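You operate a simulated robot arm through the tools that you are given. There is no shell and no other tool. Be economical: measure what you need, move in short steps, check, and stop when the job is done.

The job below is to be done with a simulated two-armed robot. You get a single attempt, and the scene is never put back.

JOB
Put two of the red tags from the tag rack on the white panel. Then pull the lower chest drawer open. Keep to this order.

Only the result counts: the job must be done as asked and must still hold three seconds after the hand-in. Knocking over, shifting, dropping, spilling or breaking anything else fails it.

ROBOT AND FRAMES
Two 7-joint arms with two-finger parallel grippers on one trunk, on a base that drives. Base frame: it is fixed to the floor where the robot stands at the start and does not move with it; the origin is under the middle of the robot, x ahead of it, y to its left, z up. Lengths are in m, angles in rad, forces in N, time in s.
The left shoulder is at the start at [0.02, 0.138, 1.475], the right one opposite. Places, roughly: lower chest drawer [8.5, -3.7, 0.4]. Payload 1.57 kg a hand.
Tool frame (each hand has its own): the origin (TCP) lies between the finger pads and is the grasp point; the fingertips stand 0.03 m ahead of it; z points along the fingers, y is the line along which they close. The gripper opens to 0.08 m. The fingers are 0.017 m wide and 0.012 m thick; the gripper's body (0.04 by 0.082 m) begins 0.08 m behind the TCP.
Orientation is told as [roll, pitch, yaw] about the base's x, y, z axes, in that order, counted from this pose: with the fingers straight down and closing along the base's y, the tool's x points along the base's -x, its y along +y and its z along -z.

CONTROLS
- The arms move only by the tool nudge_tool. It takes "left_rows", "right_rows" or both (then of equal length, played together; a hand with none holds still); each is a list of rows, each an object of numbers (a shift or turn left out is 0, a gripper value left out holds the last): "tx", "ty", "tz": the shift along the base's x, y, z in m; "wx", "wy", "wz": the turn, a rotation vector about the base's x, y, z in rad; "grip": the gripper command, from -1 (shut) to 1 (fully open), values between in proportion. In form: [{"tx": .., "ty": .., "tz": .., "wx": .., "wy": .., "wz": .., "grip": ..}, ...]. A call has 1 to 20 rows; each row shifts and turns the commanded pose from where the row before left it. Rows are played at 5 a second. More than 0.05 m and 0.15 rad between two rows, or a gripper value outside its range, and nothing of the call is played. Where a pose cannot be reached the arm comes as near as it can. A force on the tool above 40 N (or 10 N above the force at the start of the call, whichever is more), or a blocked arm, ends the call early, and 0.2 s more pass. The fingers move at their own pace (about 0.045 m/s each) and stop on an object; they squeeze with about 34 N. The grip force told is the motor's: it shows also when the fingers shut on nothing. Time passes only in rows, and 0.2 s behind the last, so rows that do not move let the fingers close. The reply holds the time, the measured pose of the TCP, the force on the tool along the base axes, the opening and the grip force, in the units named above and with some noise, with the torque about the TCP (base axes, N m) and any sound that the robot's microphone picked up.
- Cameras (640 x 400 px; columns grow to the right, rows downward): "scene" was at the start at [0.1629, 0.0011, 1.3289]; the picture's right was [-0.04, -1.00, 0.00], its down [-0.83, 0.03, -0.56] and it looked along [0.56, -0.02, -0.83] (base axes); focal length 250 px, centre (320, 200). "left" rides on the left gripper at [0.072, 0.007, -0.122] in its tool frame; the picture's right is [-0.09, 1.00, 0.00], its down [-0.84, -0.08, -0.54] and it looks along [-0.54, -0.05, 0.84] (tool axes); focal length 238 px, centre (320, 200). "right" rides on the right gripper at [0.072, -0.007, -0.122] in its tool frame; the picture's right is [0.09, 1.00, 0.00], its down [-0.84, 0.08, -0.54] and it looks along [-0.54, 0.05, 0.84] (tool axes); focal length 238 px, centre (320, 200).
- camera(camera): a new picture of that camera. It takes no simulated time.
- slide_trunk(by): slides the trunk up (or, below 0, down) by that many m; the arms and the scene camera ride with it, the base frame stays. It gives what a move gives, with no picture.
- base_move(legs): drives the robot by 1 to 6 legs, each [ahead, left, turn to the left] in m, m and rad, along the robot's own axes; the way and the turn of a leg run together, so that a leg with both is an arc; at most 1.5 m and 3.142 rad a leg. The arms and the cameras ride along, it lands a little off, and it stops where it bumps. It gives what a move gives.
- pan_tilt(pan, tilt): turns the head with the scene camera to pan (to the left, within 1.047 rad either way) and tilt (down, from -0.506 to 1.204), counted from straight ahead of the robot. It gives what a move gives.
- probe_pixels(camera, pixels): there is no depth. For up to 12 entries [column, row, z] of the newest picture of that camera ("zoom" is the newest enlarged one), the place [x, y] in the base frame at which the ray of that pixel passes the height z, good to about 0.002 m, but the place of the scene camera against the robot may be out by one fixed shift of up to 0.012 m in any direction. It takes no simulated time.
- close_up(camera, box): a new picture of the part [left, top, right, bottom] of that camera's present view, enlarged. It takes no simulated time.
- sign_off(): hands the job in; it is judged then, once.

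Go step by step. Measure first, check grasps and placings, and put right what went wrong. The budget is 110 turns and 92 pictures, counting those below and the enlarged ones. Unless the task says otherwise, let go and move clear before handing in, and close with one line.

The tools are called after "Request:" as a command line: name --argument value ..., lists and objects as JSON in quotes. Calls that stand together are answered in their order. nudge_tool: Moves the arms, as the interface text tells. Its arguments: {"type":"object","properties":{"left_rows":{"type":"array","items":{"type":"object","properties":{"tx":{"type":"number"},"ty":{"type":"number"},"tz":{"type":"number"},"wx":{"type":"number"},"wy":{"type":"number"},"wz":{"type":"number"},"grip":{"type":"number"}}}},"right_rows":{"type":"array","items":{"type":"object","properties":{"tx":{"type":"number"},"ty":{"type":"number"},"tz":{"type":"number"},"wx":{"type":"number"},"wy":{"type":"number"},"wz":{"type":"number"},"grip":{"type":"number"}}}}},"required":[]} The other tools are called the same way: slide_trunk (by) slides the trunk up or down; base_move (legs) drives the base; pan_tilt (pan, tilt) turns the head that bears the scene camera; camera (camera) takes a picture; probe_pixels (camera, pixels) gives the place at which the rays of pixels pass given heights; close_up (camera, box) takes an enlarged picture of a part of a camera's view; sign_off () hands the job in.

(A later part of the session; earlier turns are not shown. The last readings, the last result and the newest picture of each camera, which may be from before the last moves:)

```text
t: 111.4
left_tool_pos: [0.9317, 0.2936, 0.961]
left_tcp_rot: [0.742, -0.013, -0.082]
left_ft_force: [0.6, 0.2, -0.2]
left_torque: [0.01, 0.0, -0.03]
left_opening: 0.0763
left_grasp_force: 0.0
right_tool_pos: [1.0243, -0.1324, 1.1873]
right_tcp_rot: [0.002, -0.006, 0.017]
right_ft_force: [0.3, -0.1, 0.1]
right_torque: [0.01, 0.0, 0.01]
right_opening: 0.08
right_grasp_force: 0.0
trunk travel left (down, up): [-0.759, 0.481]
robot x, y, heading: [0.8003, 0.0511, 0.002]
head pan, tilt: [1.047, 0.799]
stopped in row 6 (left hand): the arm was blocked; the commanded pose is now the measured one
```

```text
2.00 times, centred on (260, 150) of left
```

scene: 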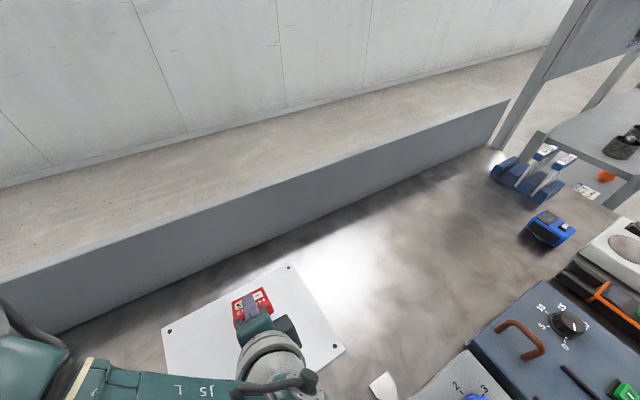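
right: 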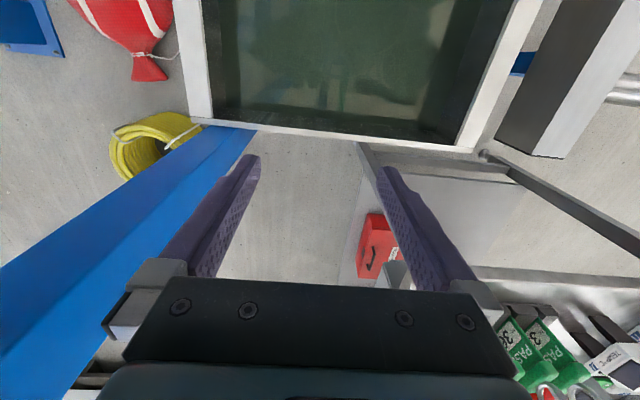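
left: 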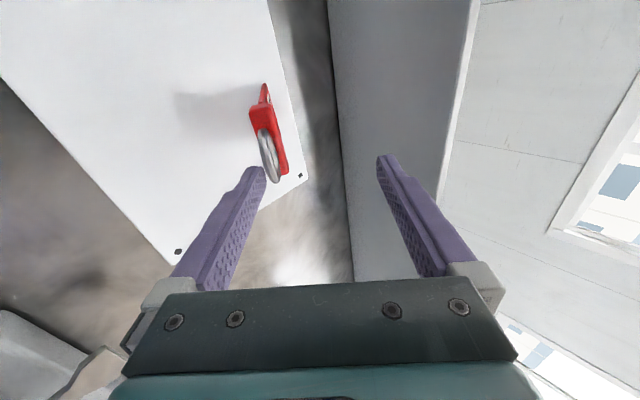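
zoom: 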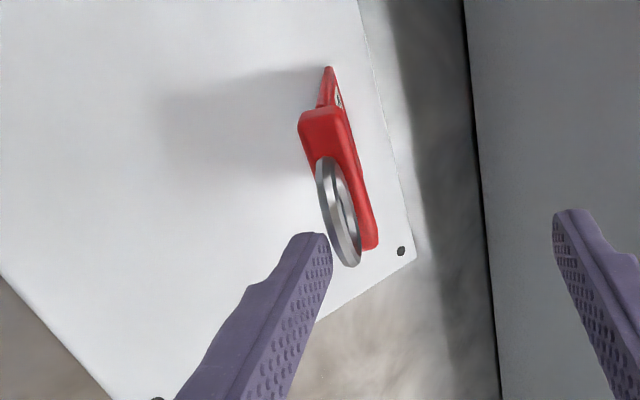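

The tag leans by its ring on the fingertip. Moving the finger inward (−y) lets it come down on the panel.

Request:
nudge_tool --left_rows '[{"ty": -0.012, "tz": -0.004}, {"ty": -0.012, "tz": -0.004}, {"ty": -0.012, "tz": -0.002}, {"ty": -0.012}, {"ty": -0.012}, {}]'

Request:
camera --camera "left"

```text
t: 112.6
left_tool_pos: [0.936, 0.281, 0.9522]
left_tcp_rot: [0.873, -0.008, -0.164]
left_ft_force: [0.1, 0.2, -0.2]
left_torque: [-0.03, -0.05, 0.02]
left_opening: 0.076
left_grasp_force: 0.2
right_tool_pos: [1.0238, -0.132, 1.1874]
right_tcp_rot: [0.002, -0.004, 0.018]
right_ft_force: [-0.2, 1.2, 0.0]
right_torque: [0.01, 0.02, 0.01]
right_opening: 0.08
right_grasp_force: 0.1
trunk travel left (down, up): [-0.759, 0.481]
robot x, y, heading: [0.8007, 0.0525, -0.004]
head pan, tilt: [1.047, 0.799]
stopped in row 6 (left hand): the arm was blocked; the commanded pose is now the measured one
```

```text
31 pictures are left
```

left: 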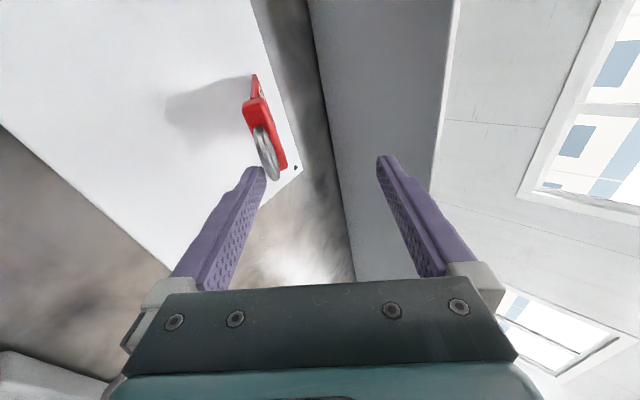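

The arm is at a joint limit going inward, so I'll strafe the base to the right by 0.08 instead.

Request:
base_move --legs '[[0, -0.08, 0]]'

Request:
camera --camera "left"

```text
t: 113.7
left_tool_pos: [0.9356, 0.2033, 0.9516]
left_tcp_rot: [0.87, -0.007, -0.163]
left_ft_force: [-0.1, 0.7, -0.3]
left_torque: [0.02, -0.01, 0.03]
left_opening: 0.0761
left_grasp_force: 0.2
right_tool_pos: [1.0239, -0.2121, 1.1856]
right_tcp_rot: [0.004, -0.004, 0.018]
right_ft_force: [0.4, -0.3, -0.2]
right_torque: [0.01, -0.01, 0.0]
right_opening: 0.0802
right_grasp_force: 0.1
trunk travel left (down, up): [-0.759, 0.481]
robot x, y, heading: [0.8057, -0.0292, -0.003]
head pan, tilt: [1.047, 0.799]
```

```text
30 pictures are left
```

left: 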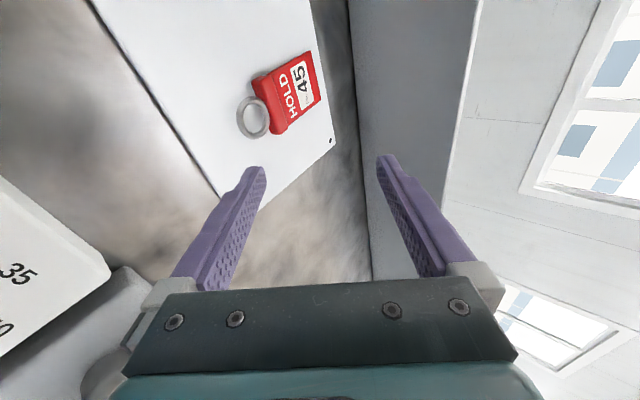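

Tag 1 lies flat on the panel. Now raise the trunk, straighten the hand, and go back for tag 2.

Request:
slide_trunk --by 0.09

Request:
nudge_tool --left_rows '[{"wx": -0.13, "wz": 0.05, "tz": 0.01}, {"wx": -0.13, "wz": 0.05, "tz": 0.01}, {"wx": -0.13, "wz": 0.04}, {"wx": -0.14}, {"wx": -0.14}, {"wx": -0.14, "tx": 0.02}, {"wx": -0.06, "tx": 0.02}, {"ty": -0.04, "grip": -0.1}, {"ty": -0.04}, {"ty": -0.04}, {"ty": -0.03}, {}]'

```text
t: 114.9
left_tool_pos: [0.9364, 0.2028, 1.0422]
left_tcp_rot: [0.874, -0.007, -0.165]
left_ft_force: [-0.6, 0.2, -0.8]
left_torque: [0.04, 0.03, 0.02]
left_opening: 0.076
left_grasp_force: 0.1
right_tool_pos: [1.0252, -0.2118, 1.2782]
right_tcp_rot: [0.002, -0.003, 0.019]
right_ft_force: [-0.3, 0.1, -0.3]
right_torque: [-0.02, -0.03, 0.02]
right_opening: 0.0803
right_grasp_force: 0.1
trunk travel left (down, up): [-0.849, 0.391]
robot x, y, heading: [0.8075, -0.0294, -0.001]
head pan, tilt: [1.047, 0.799]
```

```text
t: 117.3
left_tool_pos: [0.9756, 0.1083, 1.05]
left_tcp_rot: [0.158, -0.048, -0.062]
left_ft_force: [0.8, 0.4, 0.7]
left_torque: [0.0, -0.02, 0.01]
left_opening: 0.0359
left_grasp_force: 0.0
right_tool_pos: [1.0249, -0.2115, 1.2772]
right_tcp_rot: [0.003, -0.006, 0.019]
right_ft_force: [0.2, -0.3, -0.6]
right_torque: [-0.01, 0.0, -0.02]
right_opening: 0.08
right_grasp_force: 0.1
trunk travel left (down, up): [-0.849, 0.391]
robot x, y, heading: [0.7992, -0.0261, -0.005]
head pan, tilt: [1.047, 0.799]
stopped in row 12 (left hand): the arm was blocked; the commanded pose is now the measured one
```

Nearly upright; fix the remaining tilt, then drive back to the rack.

Request:
nudge_tool --left_rows '[{"wx": -0.08, "wy": 0.024, "wz": 0.03, "ty": -0.02, "tz": 0.01}, {"wx": -0.08, "wy": 0.024, "wz": 0.032, "ty": -0.02, "tz": 0.01}, {"ty": -0.01}, {}]'

Request:
base_move --legs '[[-0.24, -0.03, 0], [-0.23, -0.035, 0.003]]'

Request:
camera --camera "left"

```text
t: 118.5
left_tool_pos: [0.9722, 0.0954, 1.0616]
left_tcp_rot: [0.106, -0.007, -0.042]
left_ft_force: [0.9, 0.4, 0.1]
left_torque: [0.03, 0.03, 0.0]
left_opening: 0.036
left_grasp_force: 0.1
right_tool_pos: [1.0239, -0.2122, 1.2766]
right_tcp_rot: [0.001, -0.006, 0.017]
right_ft_force: [0.3, 0.4, 0.0]
right_torque: [-0.02, -0.03, 0.0]
right_opening: 0.0798
right_grasp_force: 0.1
trunk travel left (down, up): [-0.849, 0.391]
robot x, y, heading: [0.8015, -0.0323, 0.0]
head pan, tilt: [1.047, 0.799]
stopped in row 4 (left hand): the arm was blocked; the commanded pose is now the measured one
```

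```text
t: 121.7
left_tool_pos: [0.508, 0.0324, 1.0603]
left_tcp_rot: [0.104, -0.007, -0.043]
left_ft_force: [0.1, -0.1, 0.1]
left_torque: [-0.01, 0.01, 0.01]
left_opening: 0.0361
left_grasp_force: 0.0
right_tool_pos: [0.5601, -0.2748, 1.2774]
right_tcp_rot: [0.002, -0.005, 0.016]
right_ft_force: [-0.1, -1.1, -0.2]
right_torque: [-0.01, 0.0, -0.05]
right_opening: 0.08
right_grasp_force: 0.1
trunk travel left (down, up): [-0.849, 0.391]
robot x, y, heading: [0.3405, -0.0951, -0.008]
head pan, tilt: [1.047, 0.799]
```

```text
29 pictures are left
```

left: 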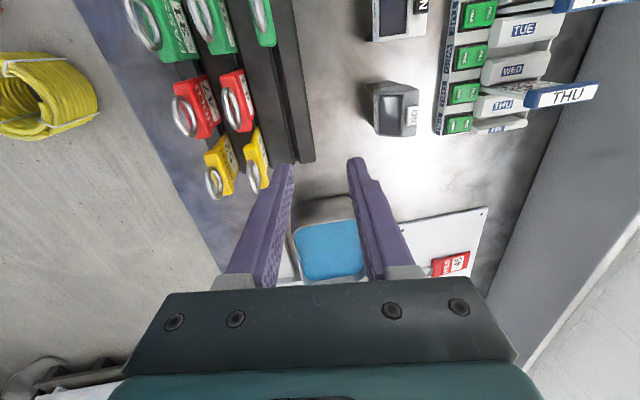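

Hand is stuck near a joint limit in this posture. I'll go up and forward first, straighten, then come back over tag 2.

Request:
nudge_tool --left_rows '[{"tx": 0.03, "tz": 0.03}, {"tx": 0.04, "tz": 0.02, "wx": -0.03}, {"tx": 0.04, "wx": -0.035, "wz": 0.02}, {"wx": -0.039, "wz": 0.022, "wy": 0.007, "ty": -0.02}, {"ty": -0.03}, {"ty": -0.03}, {}]'

```text
t: 123.5
left_tool_pos: [0.6285, 0.0007, 1.0992]
left_tcp_rot: [0.119, -0.015, 0.023]
left_ft_force: [-0.3, 0.4, 0.3]
left_torque: [0.02, 0.01, 0.01]
left_opening: 0.0358
left_grasp_force: 0.1
right_tool_pos: [0.5607, -0.2755, 1.2781]
right_tcp_rot: [0.002, -0.004, 0.017]
right_ft_force: [-0.4, 0.1, 0.0]
right_torque: [-0.01, 0.03, -0.03]
right_opening: 0.0802
right_grasp_force: 0.1
trunk travel left (down, up): [-0.849, 0.391]
robot x, y, heading: [0.3365, -0.0948, -0.004]
head pan, tilt: [1.047, 0.799]
stopped in row 7 (left hand): the arm was blocked; the commanded pose is now the measured one
```

Roll of 0.12 remains. I'll try clearing it at a higher and more outward spot.

Request:
nudge_tool --left_rows '[{"ty": 0.04, "tz": 0.03}, {"ty": 0.04, "tz": 0.03}, {"wx": -0.07}, {"wx": -0.07, "wz": -0.02}, {"wx": -0.05}, {}]'

```text
t: 125.0
left_tool_pos: [0.6426, 0.1178, 1.1257]
left_tcp_rot: [0.012, -0.017, 0.022]
left_ft_force: [0.5, -0.2, -0.2]
left_torque: [0.01, -0.02, -0.01]
left_opening: 0.0359
left_grasp_force: 0.1
left hand out of reach, approached as far as the arm can: row 2, 3, 4, 5
right_tool_pos: [0.5603, -0.2761, 1.2771]
right_tcp_rot: [0.002, -0.006, 0.017]
right_ft_force: [0.2, -0.6, -0.4]
right_torque: [-0.02, 0.03, 0.02]
right_opening: 0.0801
right_grasp_force: 0.2
trunk travel left (down, up): [-0.849, 0.391]
robot x, y, heading: [0.3389, -0.0944, -0.011]
head pan, tilt: [1.047, 0.799]
stopped in row 6 (left hand): the arm was blocked; the commanded pose is now the measured one
```

The posture has drifted. I'll retrace the earlier route in reverse: roll out to 0.7, shift inward, then unroll there.

Request:
nudge_tool --left_rows '[{"tx": -0.04, "ty": 0.01, "wx": 0.12}, {"tx": -0.04, "ty": 0.01, "wx": 0.12}, {"tx": -0.04, "ty": 0.01, "wx": 0.12}, {"tx": -0.04, "tz": -0.02, "wx": 0.12}, {"tx": -0.02, "tz": -0.02, "wx": 0.12}, {"wx": 0.1}, {}]'

Request:
nudge_tool --left_rows '[{"ty": -0.04, "tx": 0.015}, {"ty": -0.04, "tx": 0.015}, {"ty": -0.04, "tx": 0.015}, {"ty": -0.03, "tx": 0.01}, {}]'

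```text
t: 126.8
left_tool_pos: [0.4677, 0.1767, 1.0917]
left_tcp_rot: [0.815, -0.025, -0.079]
left_ft_force: [-0.3, 0.2, 0.0]
left_torque: [0.02, 0.0, 0.0]
left_opening: 0.036
left_grasp_force: 0.1
right_tool_pos: [0.5608, -0.2751, 1.2772]
right_tcp_rot: [0.001, -0.007, 0.016]
right_ft_force: [0.3, 0.2, -0.4]
right_torque: [0.01, -0.01, 0.0]
right_opening: 0.0801
right_grasp_force: 0.1
trunk travel left (down, up): [-0.849, 0.391]
robot x, y, heading: [0.3442, -0.0948, -0.005]
head pan, tilt: [1.047, 0.799]
stopped in row 7 (left hand): the arm was blocked; the commanded pose is now the measured one
```

```text
t: 127.5
left_tool_pos: [0.4899, 0.1477, 1.0921]
left_tcp_rot: [0.949, 0.004, -0.179]
left_ft_force: [-0.4, 0.2, -0.4]
left_torque: [0.0, 0.03, 0.01]
left_opening: 0.0358
left_grasp_force: 0.0
right_tool_pos: [0.5597, -0.2761, 1.2777]
right_tcp_rot: [0.003, -0.004, 0.016]
right_ft_force: [-0.1, 0.2, 0.3]
right_torque: [-0.02, -0.01, 0.01]
right_opening: 0.0801
right_grasp_force: 0.1
trunk travel left (down, up): [-0.849, 0.391]
robot x, y, heading: [0.3408, -0.0941, -0.002]
head pan, tilt: [1.047, 0.799]
stopped in row 2 (left hand): the arm was blocked; the commanded pose is now the measured one
```

Inward motion is coupled with yaw at a joint limit; I'll let the yaw go negative while unrolling, to free the joint.

Request:
nudge_tool --left_rows '[{"wz": -0.14}, {"wz": -0.14}, {"wz": -0.1, "wx": -0.1}, {"wx": -0.1, "wz": -0.1, "ty": -0.02}, {"wx": -0.14, "ty": -0.02}, {"wx": -0.14, "ty": -0.02}, {"wx": -0.14, "ty": -0.02}, {"wx": -0.14, "ty": -0.02}, {}]'

```text
t: 129.4
left_tool_pos: [0.491, 0.0441, 1.0934]
left_tcp_rot: [0.288, -0.417, -0.521]
left_ft_force: [-0.3, 0.0, 0.2]
left_torque: [0.01, -0.01, -0.02]
left_opening: 0.0359
left_grasp_force: 0.0
right_tool_pos: [0.5608, -0.2763, 1.2782]
right_tcp_rot: [0.002, -0.005, 0.015]
right_ft_force: [0.5, -0.9, -0.6]
right_torque: [0.03, -0.03, 0.01]
right_opening: 0.08
right_grasp_force: 0.1
trunk travel left (down, up): [-0.849, 0.391]
robot x, y, heading: [0.3391, -0.0953, -0.002]
head pan, tilt: [1.047, 0.799]
```

That freed it. Now level the tool (mostly +y rotation), then bring yaw back.

Request:
nudge_tool --left_rows '[{"wy": 0.14, "ty": -0.01}, {"wy": 0.14, "wx": -0.02, "ty": -0.01}, {"wy": 0.14, "wx": -0.02, "ty": -0.01}, {"wy": 0.085, "ty": -0.02}, {"wz": 0.14, "ty": -0.01}, {"wz": 0.14, "ty": -0.01}, {"wz": 0.14}, {"wz": 0.1}, {}]'

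```text
t: 131.0
left_tool_pos: [0.4867, 0.0258, 1.0762]
left_tcp_rot: [0.163, 0.022, -0.161]
left_ft_force: [-0.8, -0.4, 0.1]
left_torque: [-0.02, 0.03, 0.02]
left_opening: 0.0361
left_grasp_force: 0.0
right_tool_pos: [0.5613, -0.277, 1.2776]
right_tcp_rot: [0.001, -0.009, 0.015]
right_ft_force: [-0.1, 0.1, -0.4]
right_torque: [-0.01, 0.01, 0.0]
right_opening: 0.08
right_grasp_force: 0.1
trunk travel left (down, up): [-0.849, 0.391]
robot x, y, heading: [0.3391, -0.0943, 0.004]
head pan, tilt: [1.047, 0.799]
stopped in row 7 (left hand): the arm was blocked; the commanded pose is now the measured one
```

Stuck with yaw −0.16, roll 0.16 again. I'll level the tool at yaw ≈ −0.35 and turn the base by +0.35 instead.

Request:
nudge_tool --left_rows '[{"wz": -0.1}, {"wz": -0.1, "wx": -0.05}, {"wx": -0.06, "wy": 0.0}, {"wx": -0.05, "wy": 0.02}, {}]'

```text
t: 132.2
left_tool_pos: [0.4876, 0.0223, 1.0778]
left_tcp_rot: [-0.004, -0.014, -0.357]
left_ft_force: [0.1, -0.6, -0.1]
left_torque: [-0.03, -0.01, 0.01]
left_opening: 0.0361
left_grasp_force: 0.0
right_tool_pos: [0.5607, -0.2762, 1.2779]
right_tcp_rot: [0.002, -0.006, 0.016]
right_ft_force: [-0.1, 0.2, -0.5]
right_torque: [-0.02, 0.0, 0.0]
right_opening: 0.08
right_grasp_force: 0.1
trunk travel left (down, up): [-0.849, 0.391]
robot x, y, heading: [0.3401, -0.0911, -0.003]
head pan, tilt: [1.047, 0.799]
```

Level at yaw −0.357. Now turn the base +0.36 and shift right so that the hand is over tag 2.

Request:
base_move --legs '[[0, 0, 0.36], [0.001, -0.116, 0]]'

Request:
close_up --camera "left" --box '[160, 50, 480, 250]'

```text
t: 133.3
left_tool_pos: [0.465, 0.0457, 1.0771]
left_tcp_rot: [-0.001, -0.009, -0.223]
left_ft_force: [-0.2, 0.0, 0.5]
left_torque: [-0.03, -0.01, -0.02]
left_opening: 0.0357
left_grasp_force: 0.1
right_tool_pos: [0.5783, -0.2404, 1.2765]
right_tcp_rot: [0.004, -0.006, 0.152]
right_ft_force: [0.4, 0.1, -0.5]
right_torque: [0.0, 0.0, 0.02]
right_opening: 0.0801
right_grasp_force: 0.2
trunk travel left (down, up): [-0.849, 0.391]
robot x, y, heading: [0.3336, -0.0883, 0.135]
head pan, tilt: [1.047, 0.799]
stopped in leg 1: the robot was blocked; the commanded pose is now the measured one
```

```text
2.00 times, centred on (320, 150) of left
```

zoom: 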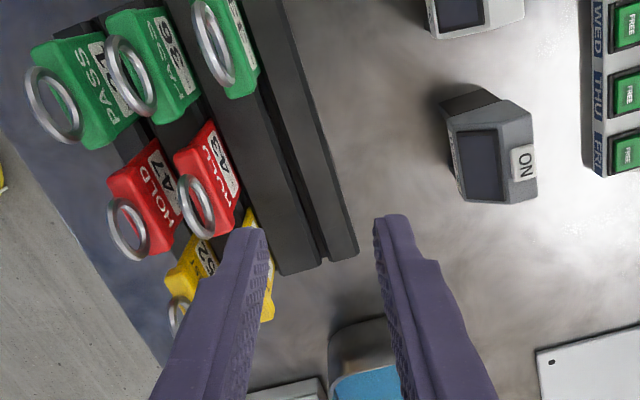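

The turn was blocked, likely the right elbow against the post. I'll go ahead 0.2 first, turn there, and then see.

Request:
base_move --legs '[[0.2, 0, 0], [0, 0, 0.225]]'

```text
t: 135.7
left_tool_pos: [0.629, 0.096, 1.0767]
left_tcp_rot: [-0.004, -0.013, 0.006]
left_ft_force: [0.0, 0.4, -0.3]
left_torque: [0.02, -0.01, 0.02]
left_opening: 0.0359
left_grasp_force: 0.1
right_tool_pos: [0.8039, -0.1569, 1.2771]
right_tcp_rot: [0.002, -0.005, 0.378]
right_ft_force: [-0.4, -0.3, 0.6]
right_torque: [0.0, 0.0, -0.01]
right_opening: 0.0799
right_grasp_force: 0.1
trunk travel left (down, up): [-0.849, 0.391]
robot x, y, heading: [0.5315, -0.0691, 0.356]
head pan, tilt: [1.047, 0.799]
```

Turned fine. Now shift right 0.076 and back 0.187 to put the hand over tag 2.

Request:
base_move --legs '[[0, -0.076, 0], [-0.187, 0, 0]]'

Request:
close_up --camera "left" --box '[160, 50, 480, 250]'

```text
t: 137.8
left_tool_pos: [0.5672, -0.0218, 1.0793]
left_tcp_rot: [0.0, -0.018, 0.011]
left_ft_force: [-0.2, 0.2, 0.0]
left_torque: [0.04, 0.03, 0.0]
left_opening: 0.0362
left_grasp_force: 0.1
right_tool_pos: [0.7438, -0.2747, 1.2794]
right_tcp_rot: [0.005, -0.013, 0.387]
right_ft_force: [-0.4, -0.9, -0.9]
right_torque: [0.05, -0.02, 0.01]
right_opening: 0.0798
right_grasp_force: 0.1
trunk travel left (down, up): [-0.849, 0.391]
robot x, y, heading: [0.4686, -0.184, 0.368]
head pan, tilt: [1.047, 0.799]
stopped in leg 2: the robot was blocked; the commanded pose is now the measured one
```

```text
2.00 times, centred on (320, 150) of left
```

zoom: 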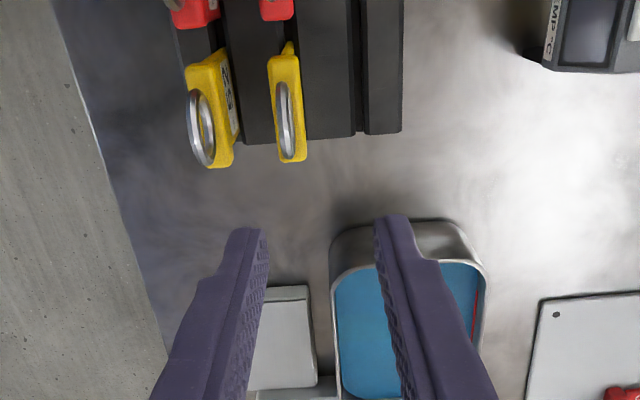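

Going back was blocked, again probably by the right elbow at the post. I'll stretch the right arm forward and down to draw that elbow in, then retry.

Request:
nudge_tool --right_rows '[{"tx": 0.035, "ty": 0.012, "tz": -0.03}, {"tx": 0.035, "ty": 0.012, "tz": -0.03}, {"tx": 0.035, "ty": 0.012, "tz": -0.03}, {"tx": 0.035, "ty": 0.012, "tz": -0.03}, {}]'

Request:
base_move --legs '[[-0.088, 0.012, 0]]'

```text
t: 139.0
left_tool_pos: [0.5689, -0.0235, 1.08]
left_tcp_rot: [0.0, -0.02, 0.012]
left_ft_force: [-0.8, 0.0, 0.6]
left_torque: [0.01, 0.0, 0.01]
left_opening: 0.0362
left_grasp_force: 0.1
right_tool_pos: [0.8861, -0.2238, 1.1624]
right_tcp_rot: [0.004, -0.012, 0.388]
right_ft_force: [-0.1, 0.4, 0.8]
right_torque: [0.0, 0.01, 0.02]
right_opening: 0.0798
right_grasp_force: 0.1
trunk travel left (down, up): [-0.849, 0.391]
robot x, y, heading: [0.4659, -0.187, 0.366]
head pan, tilt: [1.047, 0.799]
```

```text
t: 139.8
left_tool_pos: [0.5644, -0.0222, 1.0766]
left_tcp_rot: [-0.001, -0.016, 0.018]
left_ft_force: [-0.2, 0.3, -0.1]
left_torque: [-0.01, -0.01, 0.02]
left_opening: 0.0359
left_grasp_force: 0.1
right_tool_pos: [0.8833, -0.2205, 1.1597]
right_tcp_rot: [0.003, -0.008, 0.392]
right_ft_force: [0.0, -0.4, 0.0]
right_torque: [0.0, 0.02, 0.03]
right_opening: 0.08
right_grasp_force: 0.0
trunk travel left (down, up): [-0.849, 0.391]
robot x, y, heading: [0.468, -0.1845, 0.376]
head pan, tilt: [1.047, 0.799]
stopped in leg 1: the robot was blocked; the commanded pose is now the measured one
```

Still blocked: the base itself seems to be held off the post by ~0.45 m. New plan: use the right hand, with the robot facing −x from the other side of the rack, which mirrors the left-hand motions that worked. I'll move ahead and turn.

Request:
nudge_tool --left_rows '[{"tz": 0.03}, {}]'

Request:
base_move --legs '[[0.16, 0.03, 0], [0, 0, 2.766]]'

```text
t: 140.4
left_tool_pos: [0.5649, -0.0227, 1.1064]
left_tcp_rot: [-0.001, -0.015, 0.017]
left_ft_force: [-0.2, 0.2, -0.2]
left_torque: [0.04, 0.0, 0.0]
left_opening: 0.0359
left_grasp_force: 0.1
right_tool_pos: [0.8841, -0.2207, 1.16]
right_tcp_rot: [0.003, -0.011, 0.391]
right_ft_force: [0.3, -0.7, -0.2]
right_torque: [-0.01, 0.03, -0.01]
right_opening: 0.0799
right_grasp_force: 0.1
trunk travel left (down, up): [-0.849, 0.391]
robot x, y, heading: [0.4696, -0.1889, 0.369]
head pan, tilt: [1.047, 0.799]
```

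```text
t: 148.3
left_tool_pos: [0.4512, -0.2165, 1.107]
left_tcp_rot: [-0.004, -0.013, 2.767]
left_ft_force: [-0.5, -0.1, -1.1]
left_torque: [0.01, 0.0, -0.02]
left_opening: 0.0361
left_grasp_force: 0.1
right_tool_pos: [0.233, 0.0884, 1.1586]
right_tcp_rot: [0.004, -0.006, 3.141]
right_ft_force: [0.2, -0.6, -0.2]
right_torque: [-0.03, 0.0, 0.07]
right_opening: 0.0797
right_grasp_force: 0.2
trunk travel left (down, up): [-0.849, 0.391]
robot x, y, heading: [0.6012, -0.1007, 3.118]
head pan, tilt: [1.047, 0.799]
```

Facing −x now. Bring the right hand over tag 2 with the gripper half open, and look.

Request:
base_move --legs '[[-0.034, -0.01, 0.022]]'

Request:
nudge_tool --right_rows '[{"tx": 0.031, "ty": -0.018, "tz": -0.015, "grip": -0.1}, {"tx": 0.031, "ty": -0.018, "tz": -0.015}, {"tx": 0.031, "ty": -0.018, "tz": -0.015}, {"tx": 0.031, "ty": -0.018, "tz": -0.015}, {"tx": 0.031, "ty": -0.018, "tz": -0.015}, {"tx": 0.031, "ty": -0.018, "tz": -0.015}, {"tx": 0.027, "ty": -0.018, "tz": -0.015}, {}]'

Request:
close_up --camera "right" --box '[160, 50, 480, 250]'

```text
t: 149.1
left_tool_pos: [0.4901, -0.2105, 1.1052]
left_tcp_rot: [-0.002, -0.013, 2.787]
left_ft_force: [-0.4, 0.5, 0.7]
left_torque: [-0.01, 0.0, -0.02]
left_opening: 0.0361
left_grasp_force: 0.2
right_tool_pos: [0.2641, 0.0917, 1.159]
right_tcp_rot: [0.005, -0.009, -3.122]
right_ft_force: [-0.8, 0.2, 0.3]
right_torque: [-0.02, 0.01, 0.0]
right_opening: 0.08
right_grasp_force: 0.1
trunk travel left (down, up): [-0.849, 0.391]
robot x, y, heading: [0.6375, -0.0906, 3.145]
head pan, tilt: [1.047, 0.799]
```

```text
t: 150.9
left_tool_pos: [0.487, -0.211, 1.106]
left_tcp_rot: [-0.001, -0.012, 2.787]
left_ft_force: [-0.1, -0.2, 0.5]
left_torque: [0.04, 0.0, 0.03]
left_opening: 0.036
left_grasp_force: 0.1
right_tool_pos: [0.4758, -0.0338, 1.0547]
right_tcp_rot: [0.003, -0.008, -3.123]
right_ft_force: [0.0, -0.1, -0.3]
right_torque: [0.01, 0.0, 0.0]
right_opening: 0.0362
right_grasp_force: 0.1
trunk travel left (down, up): [-0.849, 0.391]
robot x, y, heading: [0.633, -0.0919, 3.141]
head pan, tilt: [1.047, 0.799]
```

```text
2.00 times, centred on (320, 150) of right
```

zoom: 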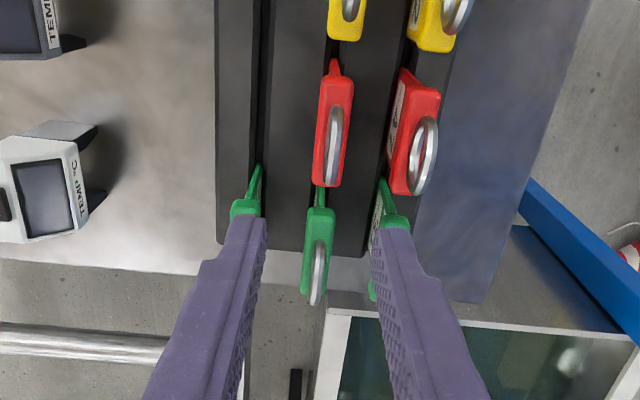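

Tag 2 is straight ahead at about (335,125) in the zoom. Measure it.

Request:
probe_pixels --camera "zoom" --pixels '[[319, 140, 0.9], [353, 140, 0.9], [338, 78, 0.9], [329, 187, 0.9], [335, 112, 0.935], [332, 185, 0.935], [400, 140, 0.9]]'

```text
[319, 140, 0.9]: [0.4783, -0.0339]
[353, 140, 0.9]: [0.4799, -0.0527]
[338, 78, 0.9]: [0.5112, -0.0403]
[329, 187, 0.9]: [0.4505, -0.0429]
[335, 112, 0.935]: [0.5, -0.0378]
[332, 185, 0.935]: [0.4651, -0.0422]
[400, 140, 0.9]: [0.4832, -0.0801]
```

Tag 2 is centred at (0.480, −0.0415). Straighten yaw, and go down to z≈0.882.

Request:
nudge_tool --right_rows '[{"tx": 0.004, "ty": -0.0077, "tz": -0.03, "wz": -0.018, "wy": 0.008}, {"tz": -0.04}, {"tz": -0.04}, {"tz": -0.035}, {"tz": -0.027}, {}]'

Request:
close_up --camera "right" --box '[160, 50, 480, 290]'

```text
t: 152.3
left_tool_pos: [0.4896, -0.2092, 1.1058]
left_tcp_rot: [0.0, -0.012, 2.787]
left_ft_force: [0.2, -0.2, -0.5]
left_torque: [-0.02, -0.01, -0.01]
left_opening: 0.0359
left_grasp_force: 0.1
right_tool_pos: [0.4812, -0.0406, 0.8822]
right_tcp_rot: [0.003, -0.017, -3.138]
right_ft_force: [0.5, -0.2, -0.2]
right_torque: [-0.02, 0.0, 0.01]
right_opening: 0.0358
right_grasp_force: 0.0
trunk travel left (down, up): [-0.849, 0.391]
robot x, y, heading: [0.6364, -0.0911, 3.144]
head pan, tilt: [1.047, 0.799]
```

```text
1.67 times, centred on (320, 170) of right
```

zoom: 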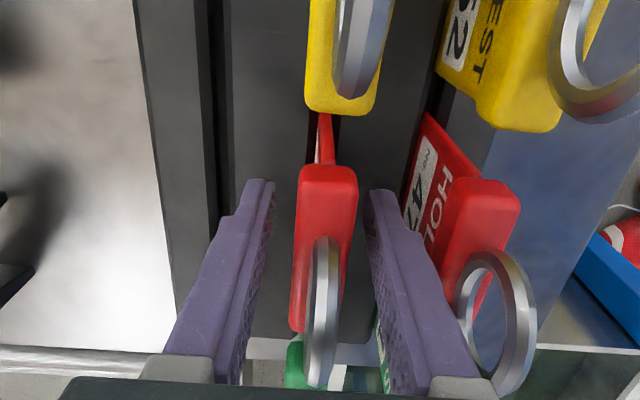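

Centred well with no contact. Close and lift.

Request:
nudge_tool --right_rows '[{"grip": -1}, {}, {}, {"tz": 0.02}, {"tz": 0.03}, {"tz": 0.05}, {"tz": 0.05}, {"tz": 0.03}, {}]'

Request:
base_move --legs '[[-0.18, -0.03, 0], [-0.18, -0.1, 0]]'

Request:
camera --camera "right"

```text
t: 154.3
left_tool_pos: [0.4886, -0.2104, 1.1056]
left_tcp_rot: [-0.002, -0.012, 2.787]
left_ft_force: [0.8, -0.2, -1.4]
left_torque: [0.0, 0.01, -0.02]
left_opening: 0.0359
left_grasp_force: 0.0
right_tool_pos: [0.48, -0.0395, 1.0588]
right_tcp_rot: [0.0, -0.014, -3.14]
right_ft_force: [-0.3, -0.7, -1.1]
right_torque: [0.02, 0.03, 0.0]
right_opening: 0.017
right_grasp_force: 32.4
trunk travel left (down, up): [-0.849, 0.391]
robot x, y, heading: [0.635, -0.0939, 3.143]
head pan, tilt: [1.047, 0.799]
```

```text
t: 157.0
left_tool_pos: [0.8447, -0.0832, 1.1066]
left_tcp_rot: [0.0, -0.012, 2.787]
left_ft_force: [1.1, 0.6, 0.1]
left_torque: [0.0, 0.05, 0.01]
left_opening: 0.0359
left_grasp_force: 0.0
right_tool_pos: [0.8346, 0.0863, 1.0605]
right_tcp_rot: [0.004, -0.016, -3.138]
right_ft_force: [-0.1, 0.1, 0.2]
right_torque: [0.02, -0.01, 0.02]
right_opening: 0.0171
right_grasp_force: 32.1
trunk travel left (down, up): [-0.849, 0.391]
robot x, y, heading: [0.9916, 0.0341, -3.143]
head pan, tilt: [1.047, 0.799]
```

```text
24 pictures are left
```

right: 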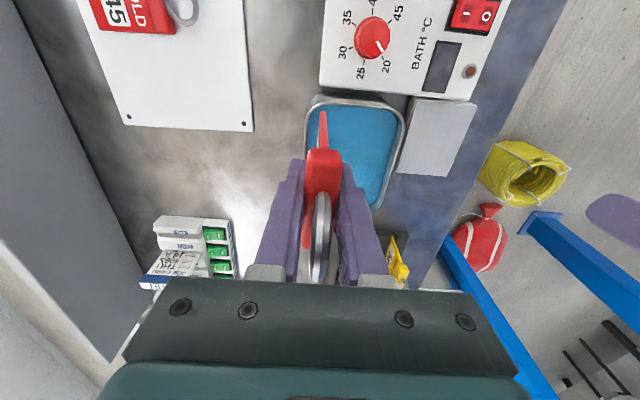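

Tag 2 held; panel and tag 1 are visible at upper left. Probe tag 1's edge and the panel's corners.

Request:
probe_pixels --camera "right" --pixels '[[175, 33, 0.82], [95, 30, 0.81], [195, 22, 0.82], [253, 131, 0.803], [122, 124, 0.803]]'

Request:
nudge_tool --right_rows '[{"ty": 0.03}, {"ty": 0.03, "wx": 0.12}, {"ty": 0.03, "wx": 0.14}, {"ty": 0.03, "wx": 0.14}, {"ty": 0.03, "wx": 0.14}, {"ty": 0.02, "wx": 0.08}, {}]'

```text
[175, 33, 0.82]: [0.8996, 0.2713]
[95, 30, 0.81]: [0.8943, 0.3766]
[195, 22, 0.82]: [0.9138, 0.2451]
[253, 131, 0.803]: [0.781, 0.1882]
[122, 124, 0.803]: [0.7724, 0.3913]
```

```text
t: 158.6
left_tool_pos: [0.8434, -0.082, 1.1059]
left_tcp_rot: [-0.004, -0.011, 2.787]
left_ft_force: [0.0, 0.2, 0.8]
left_torque: [0.02, 0.05, 0.02]
left_opening: 0.0361
left_grasp_force: 0.1
right_tool_pos: [0.8371, 0.2579, 1.0584]
right_tcp_rot: [-0.618, -0.012, -3.132]
right_ft_force: [-0.6, -0.3, 0.5]
right_torque: [0.01, -0.01, -0.01]
right_opening: 0.0172
right_grasp_force: 32.4
trunk travel left (down, up): [-0.849, 0.391]
robot x, y, heading: [0.991, 0.0345, -3.144]
head pan, tilt: [1.047, 0.799]
```

Tag 1 occupies x 0.895–0.955, so tag 2 goes at x≈0.835. Lower the trunk and bring the foot near the panel.

Request:
slide_trunk --by -0.09

Request:
nudge_tool --right_rows '[{"ty": 0.02, "tz": -0.02}, {"ty": 0.02, "tz": -0.025}, {"tz": -0.025}, {"tz": -0.01}, {}]'

Request:
camera --camera "right"

```text
t: 159.9
left_tool_pos: [0.8439, -0.0827, 1.0158]
left_tcp_rot: [-0.001, -0.011, 2.788]
left_ft_force: [0.5, -0.9, -0.8]
left_torque: [0.02, 0.01, 0.02]
left_opening: 0.0361
left_grasp_force: 0.2
right_tool_pos: [0.8371, 0.2578, 0.9681]
right_tcp_rot: [-0.616, -0.01, -3.13]
right_ft_force: [0.6, -0.2, -0.1]
right_torque: [-0.04, 0.01, 0.0]
right_opening: 0.0169
right_grasp_force: 32.3
trunk travel left (down, up): [-0.759, 0.481]
robot x, y, heading: [0.9948, 0.032, -3.14]
head pan, tilt: [1.047, 0.799]
```

```text
t: 161.1
left_tool_pos: [0.8436, -0.0836, 1.0161]
left_tcp_rot: [-0.003, -0.013, 2.786]
left_ft_force: [-0.5, 0.4, -0.2]
left_torque: [0.01, -0.01, 0.0]
left_opening: 0.0358
left_grasp_force: 0.0
right_tool_pos: [0.8359, 0.2978, 0.8874]
right_tcp_rot: [-0.615, -0.011, -3.131]
right_ft_force: [0.1, -0.7, -0.1]
right_torque: [0.03, 0.03, -0.04]
right_opening: 0.0169
right_grasp_force: 32.4
trunk travel left (down, up): [-0.759, 0.481]
robot x, y, heading: [0.9918, 0.0343, -3.136]
head pan, tilt: [1.047, 0.799]
```

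```text
23 pictures are left
```

right: 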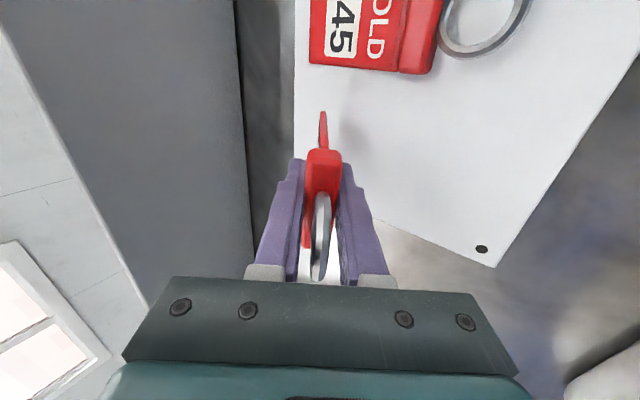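

Good spacing from tag 1. Lower the last ~1.4 cm gently.

Request:
nudge_tool --right_rows '[{"tz": -0.008}, {"tz": -0.003}, {"tz": -0.003}, {}]'

```text
t: 162.1
left_tool_pos: [0.8433, -0.0841, 1.0159]
left_tcp_rot: [-0.002, -0.013, 2.789]
left_ft_force: [-0.1, 0.2, -0.1]
left_torque: [0.03, 0.01, 0.02]
left_opening: 0.0362
left_grasp_force: 0.0
right_tool_pos: [0.8374, 0.297, 0.8739]
right_tcp_rot: [-0.616, -0.012, -3.132]
right_ft_force: [0.0, 0.0, -0.3]
right_torque: [0.04, 0.02, 0.01]
right_opening: 0.0171
right_grasp_force: 32.2
trunk travel left (down, up): [-0.759, 0.481]
robot x, y, heading: [0.9898, 0.0332, -3.143]
head pan, tilt: [1.047, 0.799]
```

Request:
nudge_tool --right_rows '[{"tz": -0.003}, {"tz": -0.003}, {}]'

```text
t: 162.9
left_tool_pos: [0.8425, -0.0837, 1.0171]
left_tcp_rot: [-0.002, -0.015, 2.788]
left_ft_force: [0.3, 0.4, -1.1]
left_torque: [0.02, 0.0, -0.01]
left_opening: 0.036
left_grasp_force: 0.2
right_tool_pos: [0.8369, 0.2961, 0.8695]
right_tcp_rot: [-0.614, -0.012, -3.132]
right_ft_force: [2.2, -7.4, 23.1]
right_torque: [0.54, -0.07, -0.07]
right_opening: 0.0171
right_grasp_force: 32.0
trunk travel left (down, up): [-0.759, 0.481]
robot x, y, heading: [0.9918, 0.0304, -3.14]
head pan, tilt: [1.047, 0.799]
```

Contact (23 N). Ease 2 mm and open fully, then check.

Request:
nudge_tool --right_rows '[{"tz": 0.002}, {"grip": -0.5}, {"grip": 0.0}, {"grip": 0.4}, {"grip": 0.9}, {}]'

Request:
nudge_tool --right_rows '[{"ty": -0.008, "tz": 0.012}, {"ty": -0.008, "tz": 0.012}, {"ty": -0.008, "tz": 0.012}, {}]'

Request:
camera --camera "right"

```text
t: 164.3
left_tool_pos: [0.8428, -0.0835, 1.0159]
left_tcp_rot: [-0.001, -0.013, 2.787]
left_ft_force: [0.2, -0.7, 0.2]
left_torque: [0.01, -0.02, -0.01]
left_opening: 0.0363
left_grasp_force: 0.1
right_tool_pos: [0.838, 0.2967, 0.8705]
right_tcp_rot: [-0.616, -0.012, -3.13]
right_ft_force: [-0.1, 0.3, -0.1]
right_torque: [-0.01, -0.03, 0.0]
right_opening: 0.076
right_grasp_force: 0.5
trunk travel left (down, up): [-0.759, 0.481]
robot x, y, heading: [0.9899, 0.0336, -3.14]
head pan, tilt: [1.047, 0.799]
```

```text
t: 165.3
left_tool_pos: [0.844, -0.084, 1.0164]
left_tcp_rot: [-0.002, -0.011, 2.787]
left_ft_force: [0.9, -0.5, 0.2]
left_torque: [0.03, 0.02, -0.02]
left_opening: 0.036
left_grasp_force: 0.0
right_tool_pos: [0.8368, 0.2736, 0.9066]
right_tcp_rot: [-0.616, -0.01, -3.131]
right_ft_force: [-0.4, -0.5, 0.2]
right_torque: [0.02, -0.02, 0.0]
right_opening: 0.0761
right_grasp_force: 0.1
trunk travel left (down, up): [-0.759, 0.481]
robot x, y, heading: [0.9893, 0.0345, -3.142]
head pan, tilt: [1.047, 0.799]
```

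```text
22 pictures are left
```

right: 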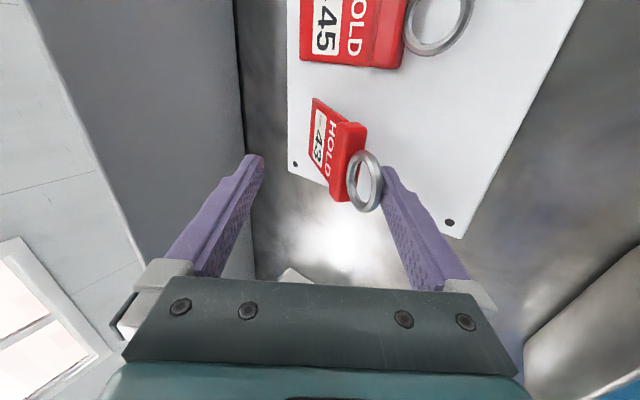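

The tag leans on the lower finger over the panel. Rise a little more, then strafe the base away (−y) to let it lie down.

Request:
nudge_tool --right_rows '[{"ty": -0.006, "tz": 0.01}, {"ty": -0.006, "tz": 0.01}, {}]'

Request:
base_move --legs '[[0, 0.1, 0]]'

Request:
camera --camera "right"

```text
t: 166.1
left_tool_pos: [0.8427, -0.0837, 1.0164]
left_tcp_rot: [-0.003, -0.012, 2.788]
left_ft_force: [0.3, 0.2, 0.1]
left_torque: [0.01, -0.04, -0.01]
left_opening: 0.0362
left_grasp_force: 0.0
right_tool_pos: [0.8369, 0.261, 0.9272]
right_tcp_rot: [-0.617, -0.009, -3.133]
right_ft_force: [0.2, 0.4, 0.0]
right_torque: [0.01, 0.0, -0.01]
right_opening: 0.076
right_grasp_force: 0.2
trunk travel left (down, up): [-0.759, 0.481]
robot x, y, heading: [0.9905, 0.0312, -3.141]
head pan, tilt: [1.047, 0.799]
```

```text
t: 167.2
left_tool_pos: [0.8426, -0.1806, 1.0155]
left_tcp_rot: [-0.001, -0.012, 2.785]
left_ft_force: [-0.2, -1.0, 0.3]
left_torque: [0.0, 0.01, 0.02]
left_opening: 0.0358
left_grasp_force: 0.2
right_tool_pos: [0.8381, 0.1637, 0.9269]
right_tcp_rot: [-0.619, -0.01, -3.131]
right_ft_force: [0.1, -0.5, 0.5]
right_torque: [-0.03, 0.0, 0.01]
right_opening: 0.0761
right_grasp_force: 0.1
trunk travel left (down, up): [-0.759, 0.481]
robot x, y, heading: [0.9884, -0.0677, 3.141]
head pan, tilt: [1.047, 0.799]
```

```text
21 pictures are left
```

right: 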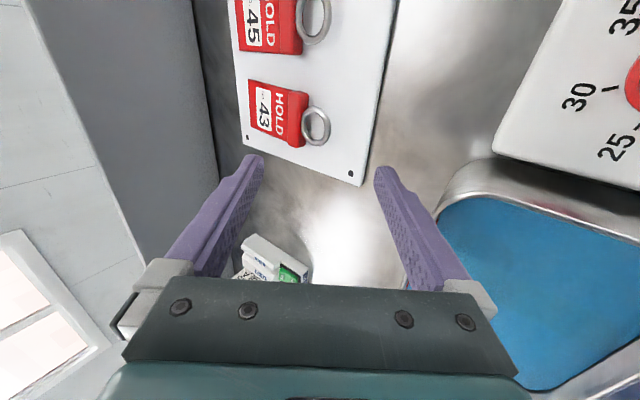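

Both tags (43 and 45) lie flat on the panel. Raise the trunk and reverse the right hand's motion to upright.

Request:
slide_trunk --by 0.13

Request:
nudge_tool --right_rows '[{"ty": -0.02, "wx": -0.08}, {"ty": -0.03, "wx": -0.14, "tz": 0.01}, {"ty": -0.03, "wx": -0.14, "tz": 0.01}, {"ty": -0.03, "wx": -0.14, "tz": 0.01}, {"ty": -0.03, "wx": -0.12, "tz": 0.01}, {"ty": -0.02, "tz": 0.01}, {}]'

```text
t: 168.8
left_tool_pos: [0.842, -0.1793, 1.1456]
left_tcp_rot: [-0.001, -0.012, 2.787]
left_ft_force: [-0.2, 0.6, 0.3]
left_torque: [0.02, -0.04, 0.0]
left_opening: 0.0361
left_grasp_force: 0.0
right_tool_pos: [0.8381, 0.1637, 1.059]
right_tcp_rot: [-0.618, -0.011, -3.132]
right_ft_force: [0.2, 0.0, -0.1]
right_torque: [0.03, 0.03, -0.02]
right_opening: 0.0759
right_grasp_force: 0.0
trunk travel left (down, up): [-0.889, 0.351]
robot x, y, heading: [0.991, -0.06, 3.139]
head pan, tilt: [1.047, 0.799]
```

```text
t: 170.6
left_tool_pos: [0.8443, -0.1802, 1.1451]
left_tcp_rot: [-0.002, -0.011, 2.786]
left_ft_force: [0.0, 0.4, 0.4]
left_torque: [-0.02, -0.02, 0.01]
left_opening: 0.036
left_grasp_force: 0.1
right_tool_pos: [0.8407, 0.0342, 1.0966]
right_tcp_rot: [-0.088, -0.019, -3.096]
right_ft_force: [0.2, -0.4, -0.5]
right_torque: [0.0, 0.02, 0.02]
right_opening: 0.076
right_grasp_force: 0.1
trunk travel left (down, up): [-0.889, 0.351]
robot x, y, heading: [0.99, -0.0632, 3.143]
head pan, tilt: [1.047, 0.799]
stopped in row 7 (right hand): the arm was blocked; the commanded pose is now the measured one
```

Hands are clear and high. Turn to face −y/+x (toward the chest) and look.

Request:
base_move --legs '[[0, 0, 1.57], [0.6, 0, 0], [0, 0, 1.0]]'

Request:
pan_tilt --pan 0.0 --tilt 0.25

Request:
camera --camera "scene"

```text
t: 180.5
left_tool_pos: [1.1876, -0.6456, 1.1459]
left_tcp_rot: [-0.003, -0.012, -0.899]
left_ft_force: [0.0, 1.0, -0.6]
left_torque: [0.01, 0.02, 0.0]
left_opening: 0.036
left_grasp_force: 0.1
right_tool_pos: [1.0788, -0.8324, 1.098]
right_tcp_rot: [-0.086, -0.019, -0.498]
right_ft_force: [-0.6, 0.3, -1.0]
right_torque: [0.01, -0.03, -0.01]
right_opening: 0.0761
right_grasp_force: 0.1
trunk travel left (down, up): [-0.889, 0.351]
robot x, y, heading: [0.9992, -0.6706, -0.548]
head pan, tilt: [1.047, 0.799]
```

```text
t: 181.8
left_tool_pos: [1.1869, -0.6462, 1.1457]
left_tcp_rot: [-0.002, -0.012, -0.899]
left_ft_force: [0.2, -1.0, 0.5]
left_torque: [0.0, 0.02, -0.02]
left_opening: 0.036
left_grasp_force: 0.1
right_tool_pos: [1.0778, -0.8326, 1.0962]
right_tcp_rot: [-0.089, -0.018, -0.498]
right_ft_force: [0.3, -1.1, -0.9]
right_torque: [0.01, 0.0, -0.02]
right_opening: 0.0762
right_grasp_force: 0.0
trunk travel left (down, up): [-0.889, 0.351]
robot x, y, heading: [0.9976, -0.6708, -0.551]
head pan, tilt: [0.0, 0.25]
```

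```text
20 pictures are left
```

scene: 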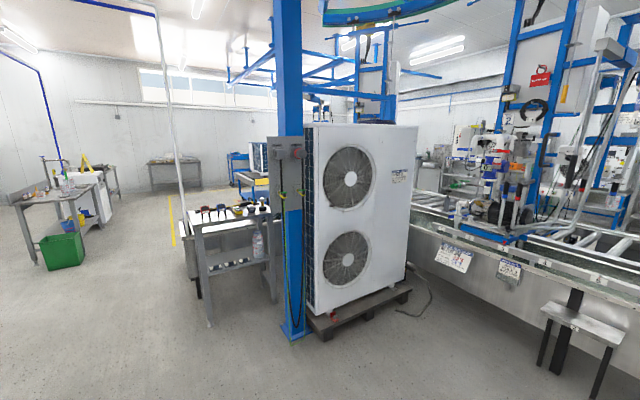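

The chest bearing (−0.38) passes behind the post and HVAC unit, so I'll go by the aisle on the left of the tool bench: heading 0 along y≈−0.6.

Request:
base_move --legs '[[0, 0, 0.55], [1.4, 0.07, 0]]'

Request:
camera --camera "scene"

```text
t: 190.2
left_tool_pos: [2.517, -0.4671, 1.1466]
left_tcp_rot: [-0.001, -0.012, -0.343]
left_ft_force: [-0.1, 0.6, 0.6]
left_torque: [-0.01, -0.03, -0.04]
left_opening: 0.0359
left_grasp_force: 0.0
right_tool_pos: [2.524, -0.6828, 1.0976]
right_tcp_rot: [-0.089, -0.02, 0.058]
right_ft_force: [0.5, -0.1, 0.0]
right_torque: [0.02, -0.02, 0.0]
right_opening: 0.0761
right_grasp_force: 0.0
trunk travel left (down, up): [-0.889, 0.351]
robot x, y, heading: [2.3735, -0.5831, 0.01]
head pan, tilt: [0.0, 0.25]
```

```text
19 pictures are left
```

scene: 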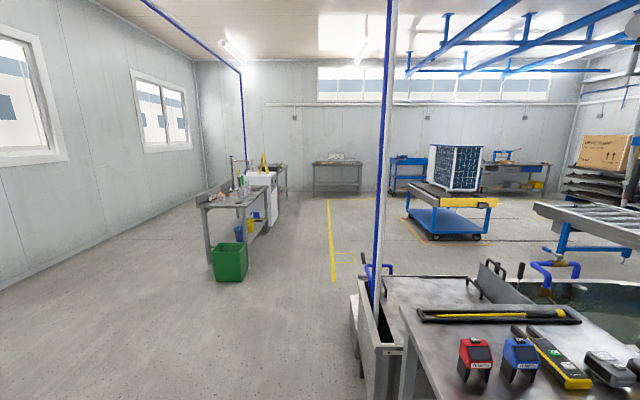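

The aisle is clear between the bench (edge y≈−0.8) and the green bin (edge y≈0.13). I'll drive along y≈−0.33, then look toward the chest.

Request:
base_move --legs '[[1.0, 0.24, -0.01], [1.5, 0, 0], [0.8, 0, 0], [0, 0, -0.8]]'

Request:
camera --camera "scene"

```text
t: 208.4
left_tool_pos: [5.8348, -0.501, 1.1456]
left_tcp_rot: [-0.003, -0.012, -1.211]
left_ft_force: [0.1, -0.1, -0.5]
left_torque: [0.01, 0.0, -0.02]
left_opening: 0.036
left_grasp_force: 0.1
right_tool_pos: [5.6768, -0.6435, 1.0967]
right_tcp_rot: [-0.088, -0.019, -0.809]
right_ft_force: [-0.1, 0.2, 0.7]
right_torque: [0.03, 0.01, 0.01]
right_opening: 0.076
right_grasp_force: 0.0
trunk travel left (down, up): [-0.889, 0.351]
robot x, y, heading: [5.6487, -0.4674, -0.858]
head pan, tilt: [0.0, 0.25]
```

```text
18 pictures are left
```

scene: 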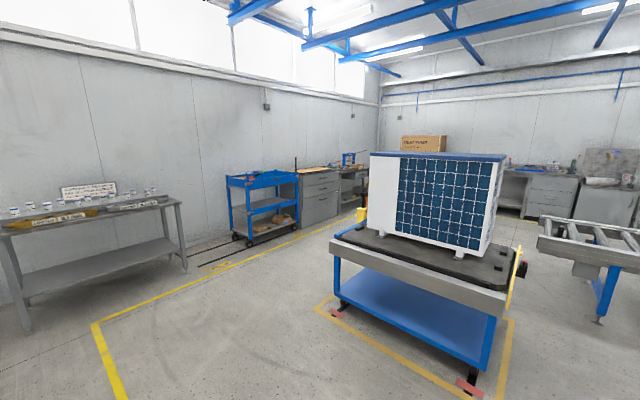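

The grey chest of drawers shows at about (320,195). Zoom in on it.

Request:
close_up --camera "scene" --box '[210, 140, 390, 260]'

Request:
probe_pixels --camera "scene" --pixels '[[341, 303, 0.0], [470, 385, 0.0], [250, 245, 0.0], [297, 228, 0.0], [305, 228, 0.0], [338, 217, 0.0], [355, 210, 0.0]]'

```text
3.33 times, centred on (300, 200) of scene
```

zoom: 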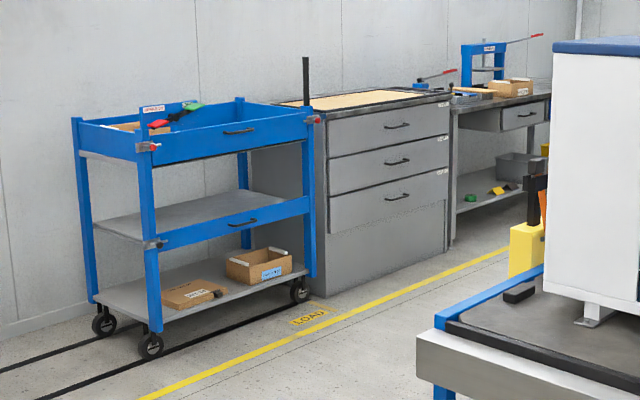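

```text
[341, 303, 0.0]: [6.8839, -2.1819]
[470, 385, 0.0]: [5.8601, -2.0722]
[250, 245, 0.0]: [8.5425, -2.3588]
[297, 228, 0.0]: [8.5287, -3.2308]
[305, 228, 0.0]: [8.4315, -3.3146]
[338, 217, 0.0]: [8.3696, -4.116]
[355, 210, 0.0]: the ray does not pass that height
```

The chest's front is near x≈8.43, y −3.3 to −4.1, with three drawer handles. I'll drive to (7.5,−1.3), then strafe down the corridor to face the chest at heading 0.

Request:
probe_pixels --camera "zoom" --pixels '[[397, 196, 0.4], [397, 196, 0.5], [397, 162, 0.5], [397, 162, 0.6], [397, 126, 0.7], [397, 126, 0.8], [525, 275, 0.0], [525, 275, 0.3], [329, 110, 0.8], [447, 90, 0.8]]'

Request:
base_move --legs '[[0, 0, 0.858], [1.45, -0.4, 0], [0.4, -0.43, 0]]'

```text
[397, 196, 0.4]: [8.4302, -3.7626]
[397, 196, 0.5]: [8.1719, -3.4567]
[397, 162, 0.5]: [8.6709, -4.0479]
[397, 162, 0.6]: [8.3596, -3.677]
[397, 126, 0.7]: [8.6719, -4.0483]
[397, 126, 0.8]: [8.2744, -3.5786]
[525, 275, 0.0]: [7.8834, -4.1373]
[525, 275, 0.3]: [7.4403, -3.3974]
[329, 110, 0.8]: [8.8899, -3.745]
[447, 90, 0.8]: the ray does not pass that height
```

```text
refused: leg 2 is longer than a leg can be; nothing moved
```

The lowest handle is at about (8.43, −3.76, 0.40). Drive in legal legs.

Request:
base_move --legs '[[0, 0, 0.858], [1.2, -0.4, 0], [0.65, -0.43, 0], [0, 0, -1.1]]'

Request:
camera --camera "scene"

```text
t: 223.7
left_tool_pos: [7.664, -1.3997, 1.1454]
left_tcp_rot: [-0.003, -0.01, -1.514]
left_ft_force: [-0.5, 0.2, -0.3]
left_torque: [0.01, -0.01, 0.03]
left_opening: 0.036
left_grasp_force: 0.0
right_tool_pos: [7.4672, -1.4879, 1.0962]
right_tcp_rot: [-0.091, -0.019, -1.112]
right_ft_force: [0.4, -0.6, 0.8]
right_torque: [-0.02, 0.0, 0.01]
right_opening: 0.0759
right_grasp_force: 0.0
trunk travel left (down, up): [-0.889, 0.351]
robot x, y, heading: [7.4978, -1.3131, -1.156]
head pan, tilt: [0.0, 0.25]
```

```text
16 pictures are left
```

scene: 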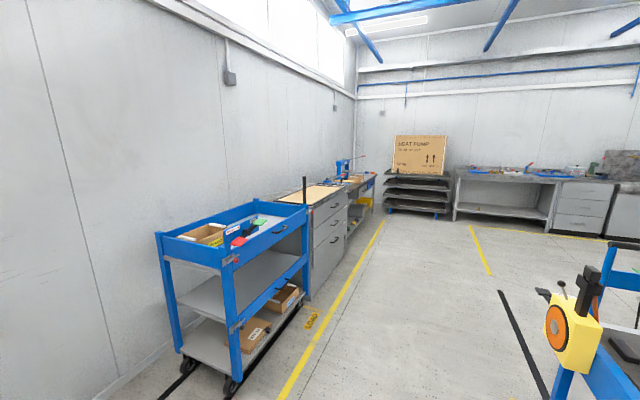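

The corridor is visible. I'll probe the blue cart's wheel and the winch on the right to place the path.

Request:
probe_pixels --camera "scene" --pixels '[[234, 392, 0.03], [300, 300, 0.1], [552, 345, 0.8], [552, 345, 0.6], [560, 395, 0.3], [335, 228, 0.4]]'

```text
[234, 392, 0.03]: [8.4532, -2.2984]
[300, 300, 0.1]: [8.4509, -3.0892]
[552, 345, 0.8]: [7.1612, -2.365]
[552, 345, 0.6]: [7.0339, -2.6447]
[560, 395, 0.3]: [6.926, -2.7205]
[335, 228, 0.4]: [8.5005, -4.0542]
```

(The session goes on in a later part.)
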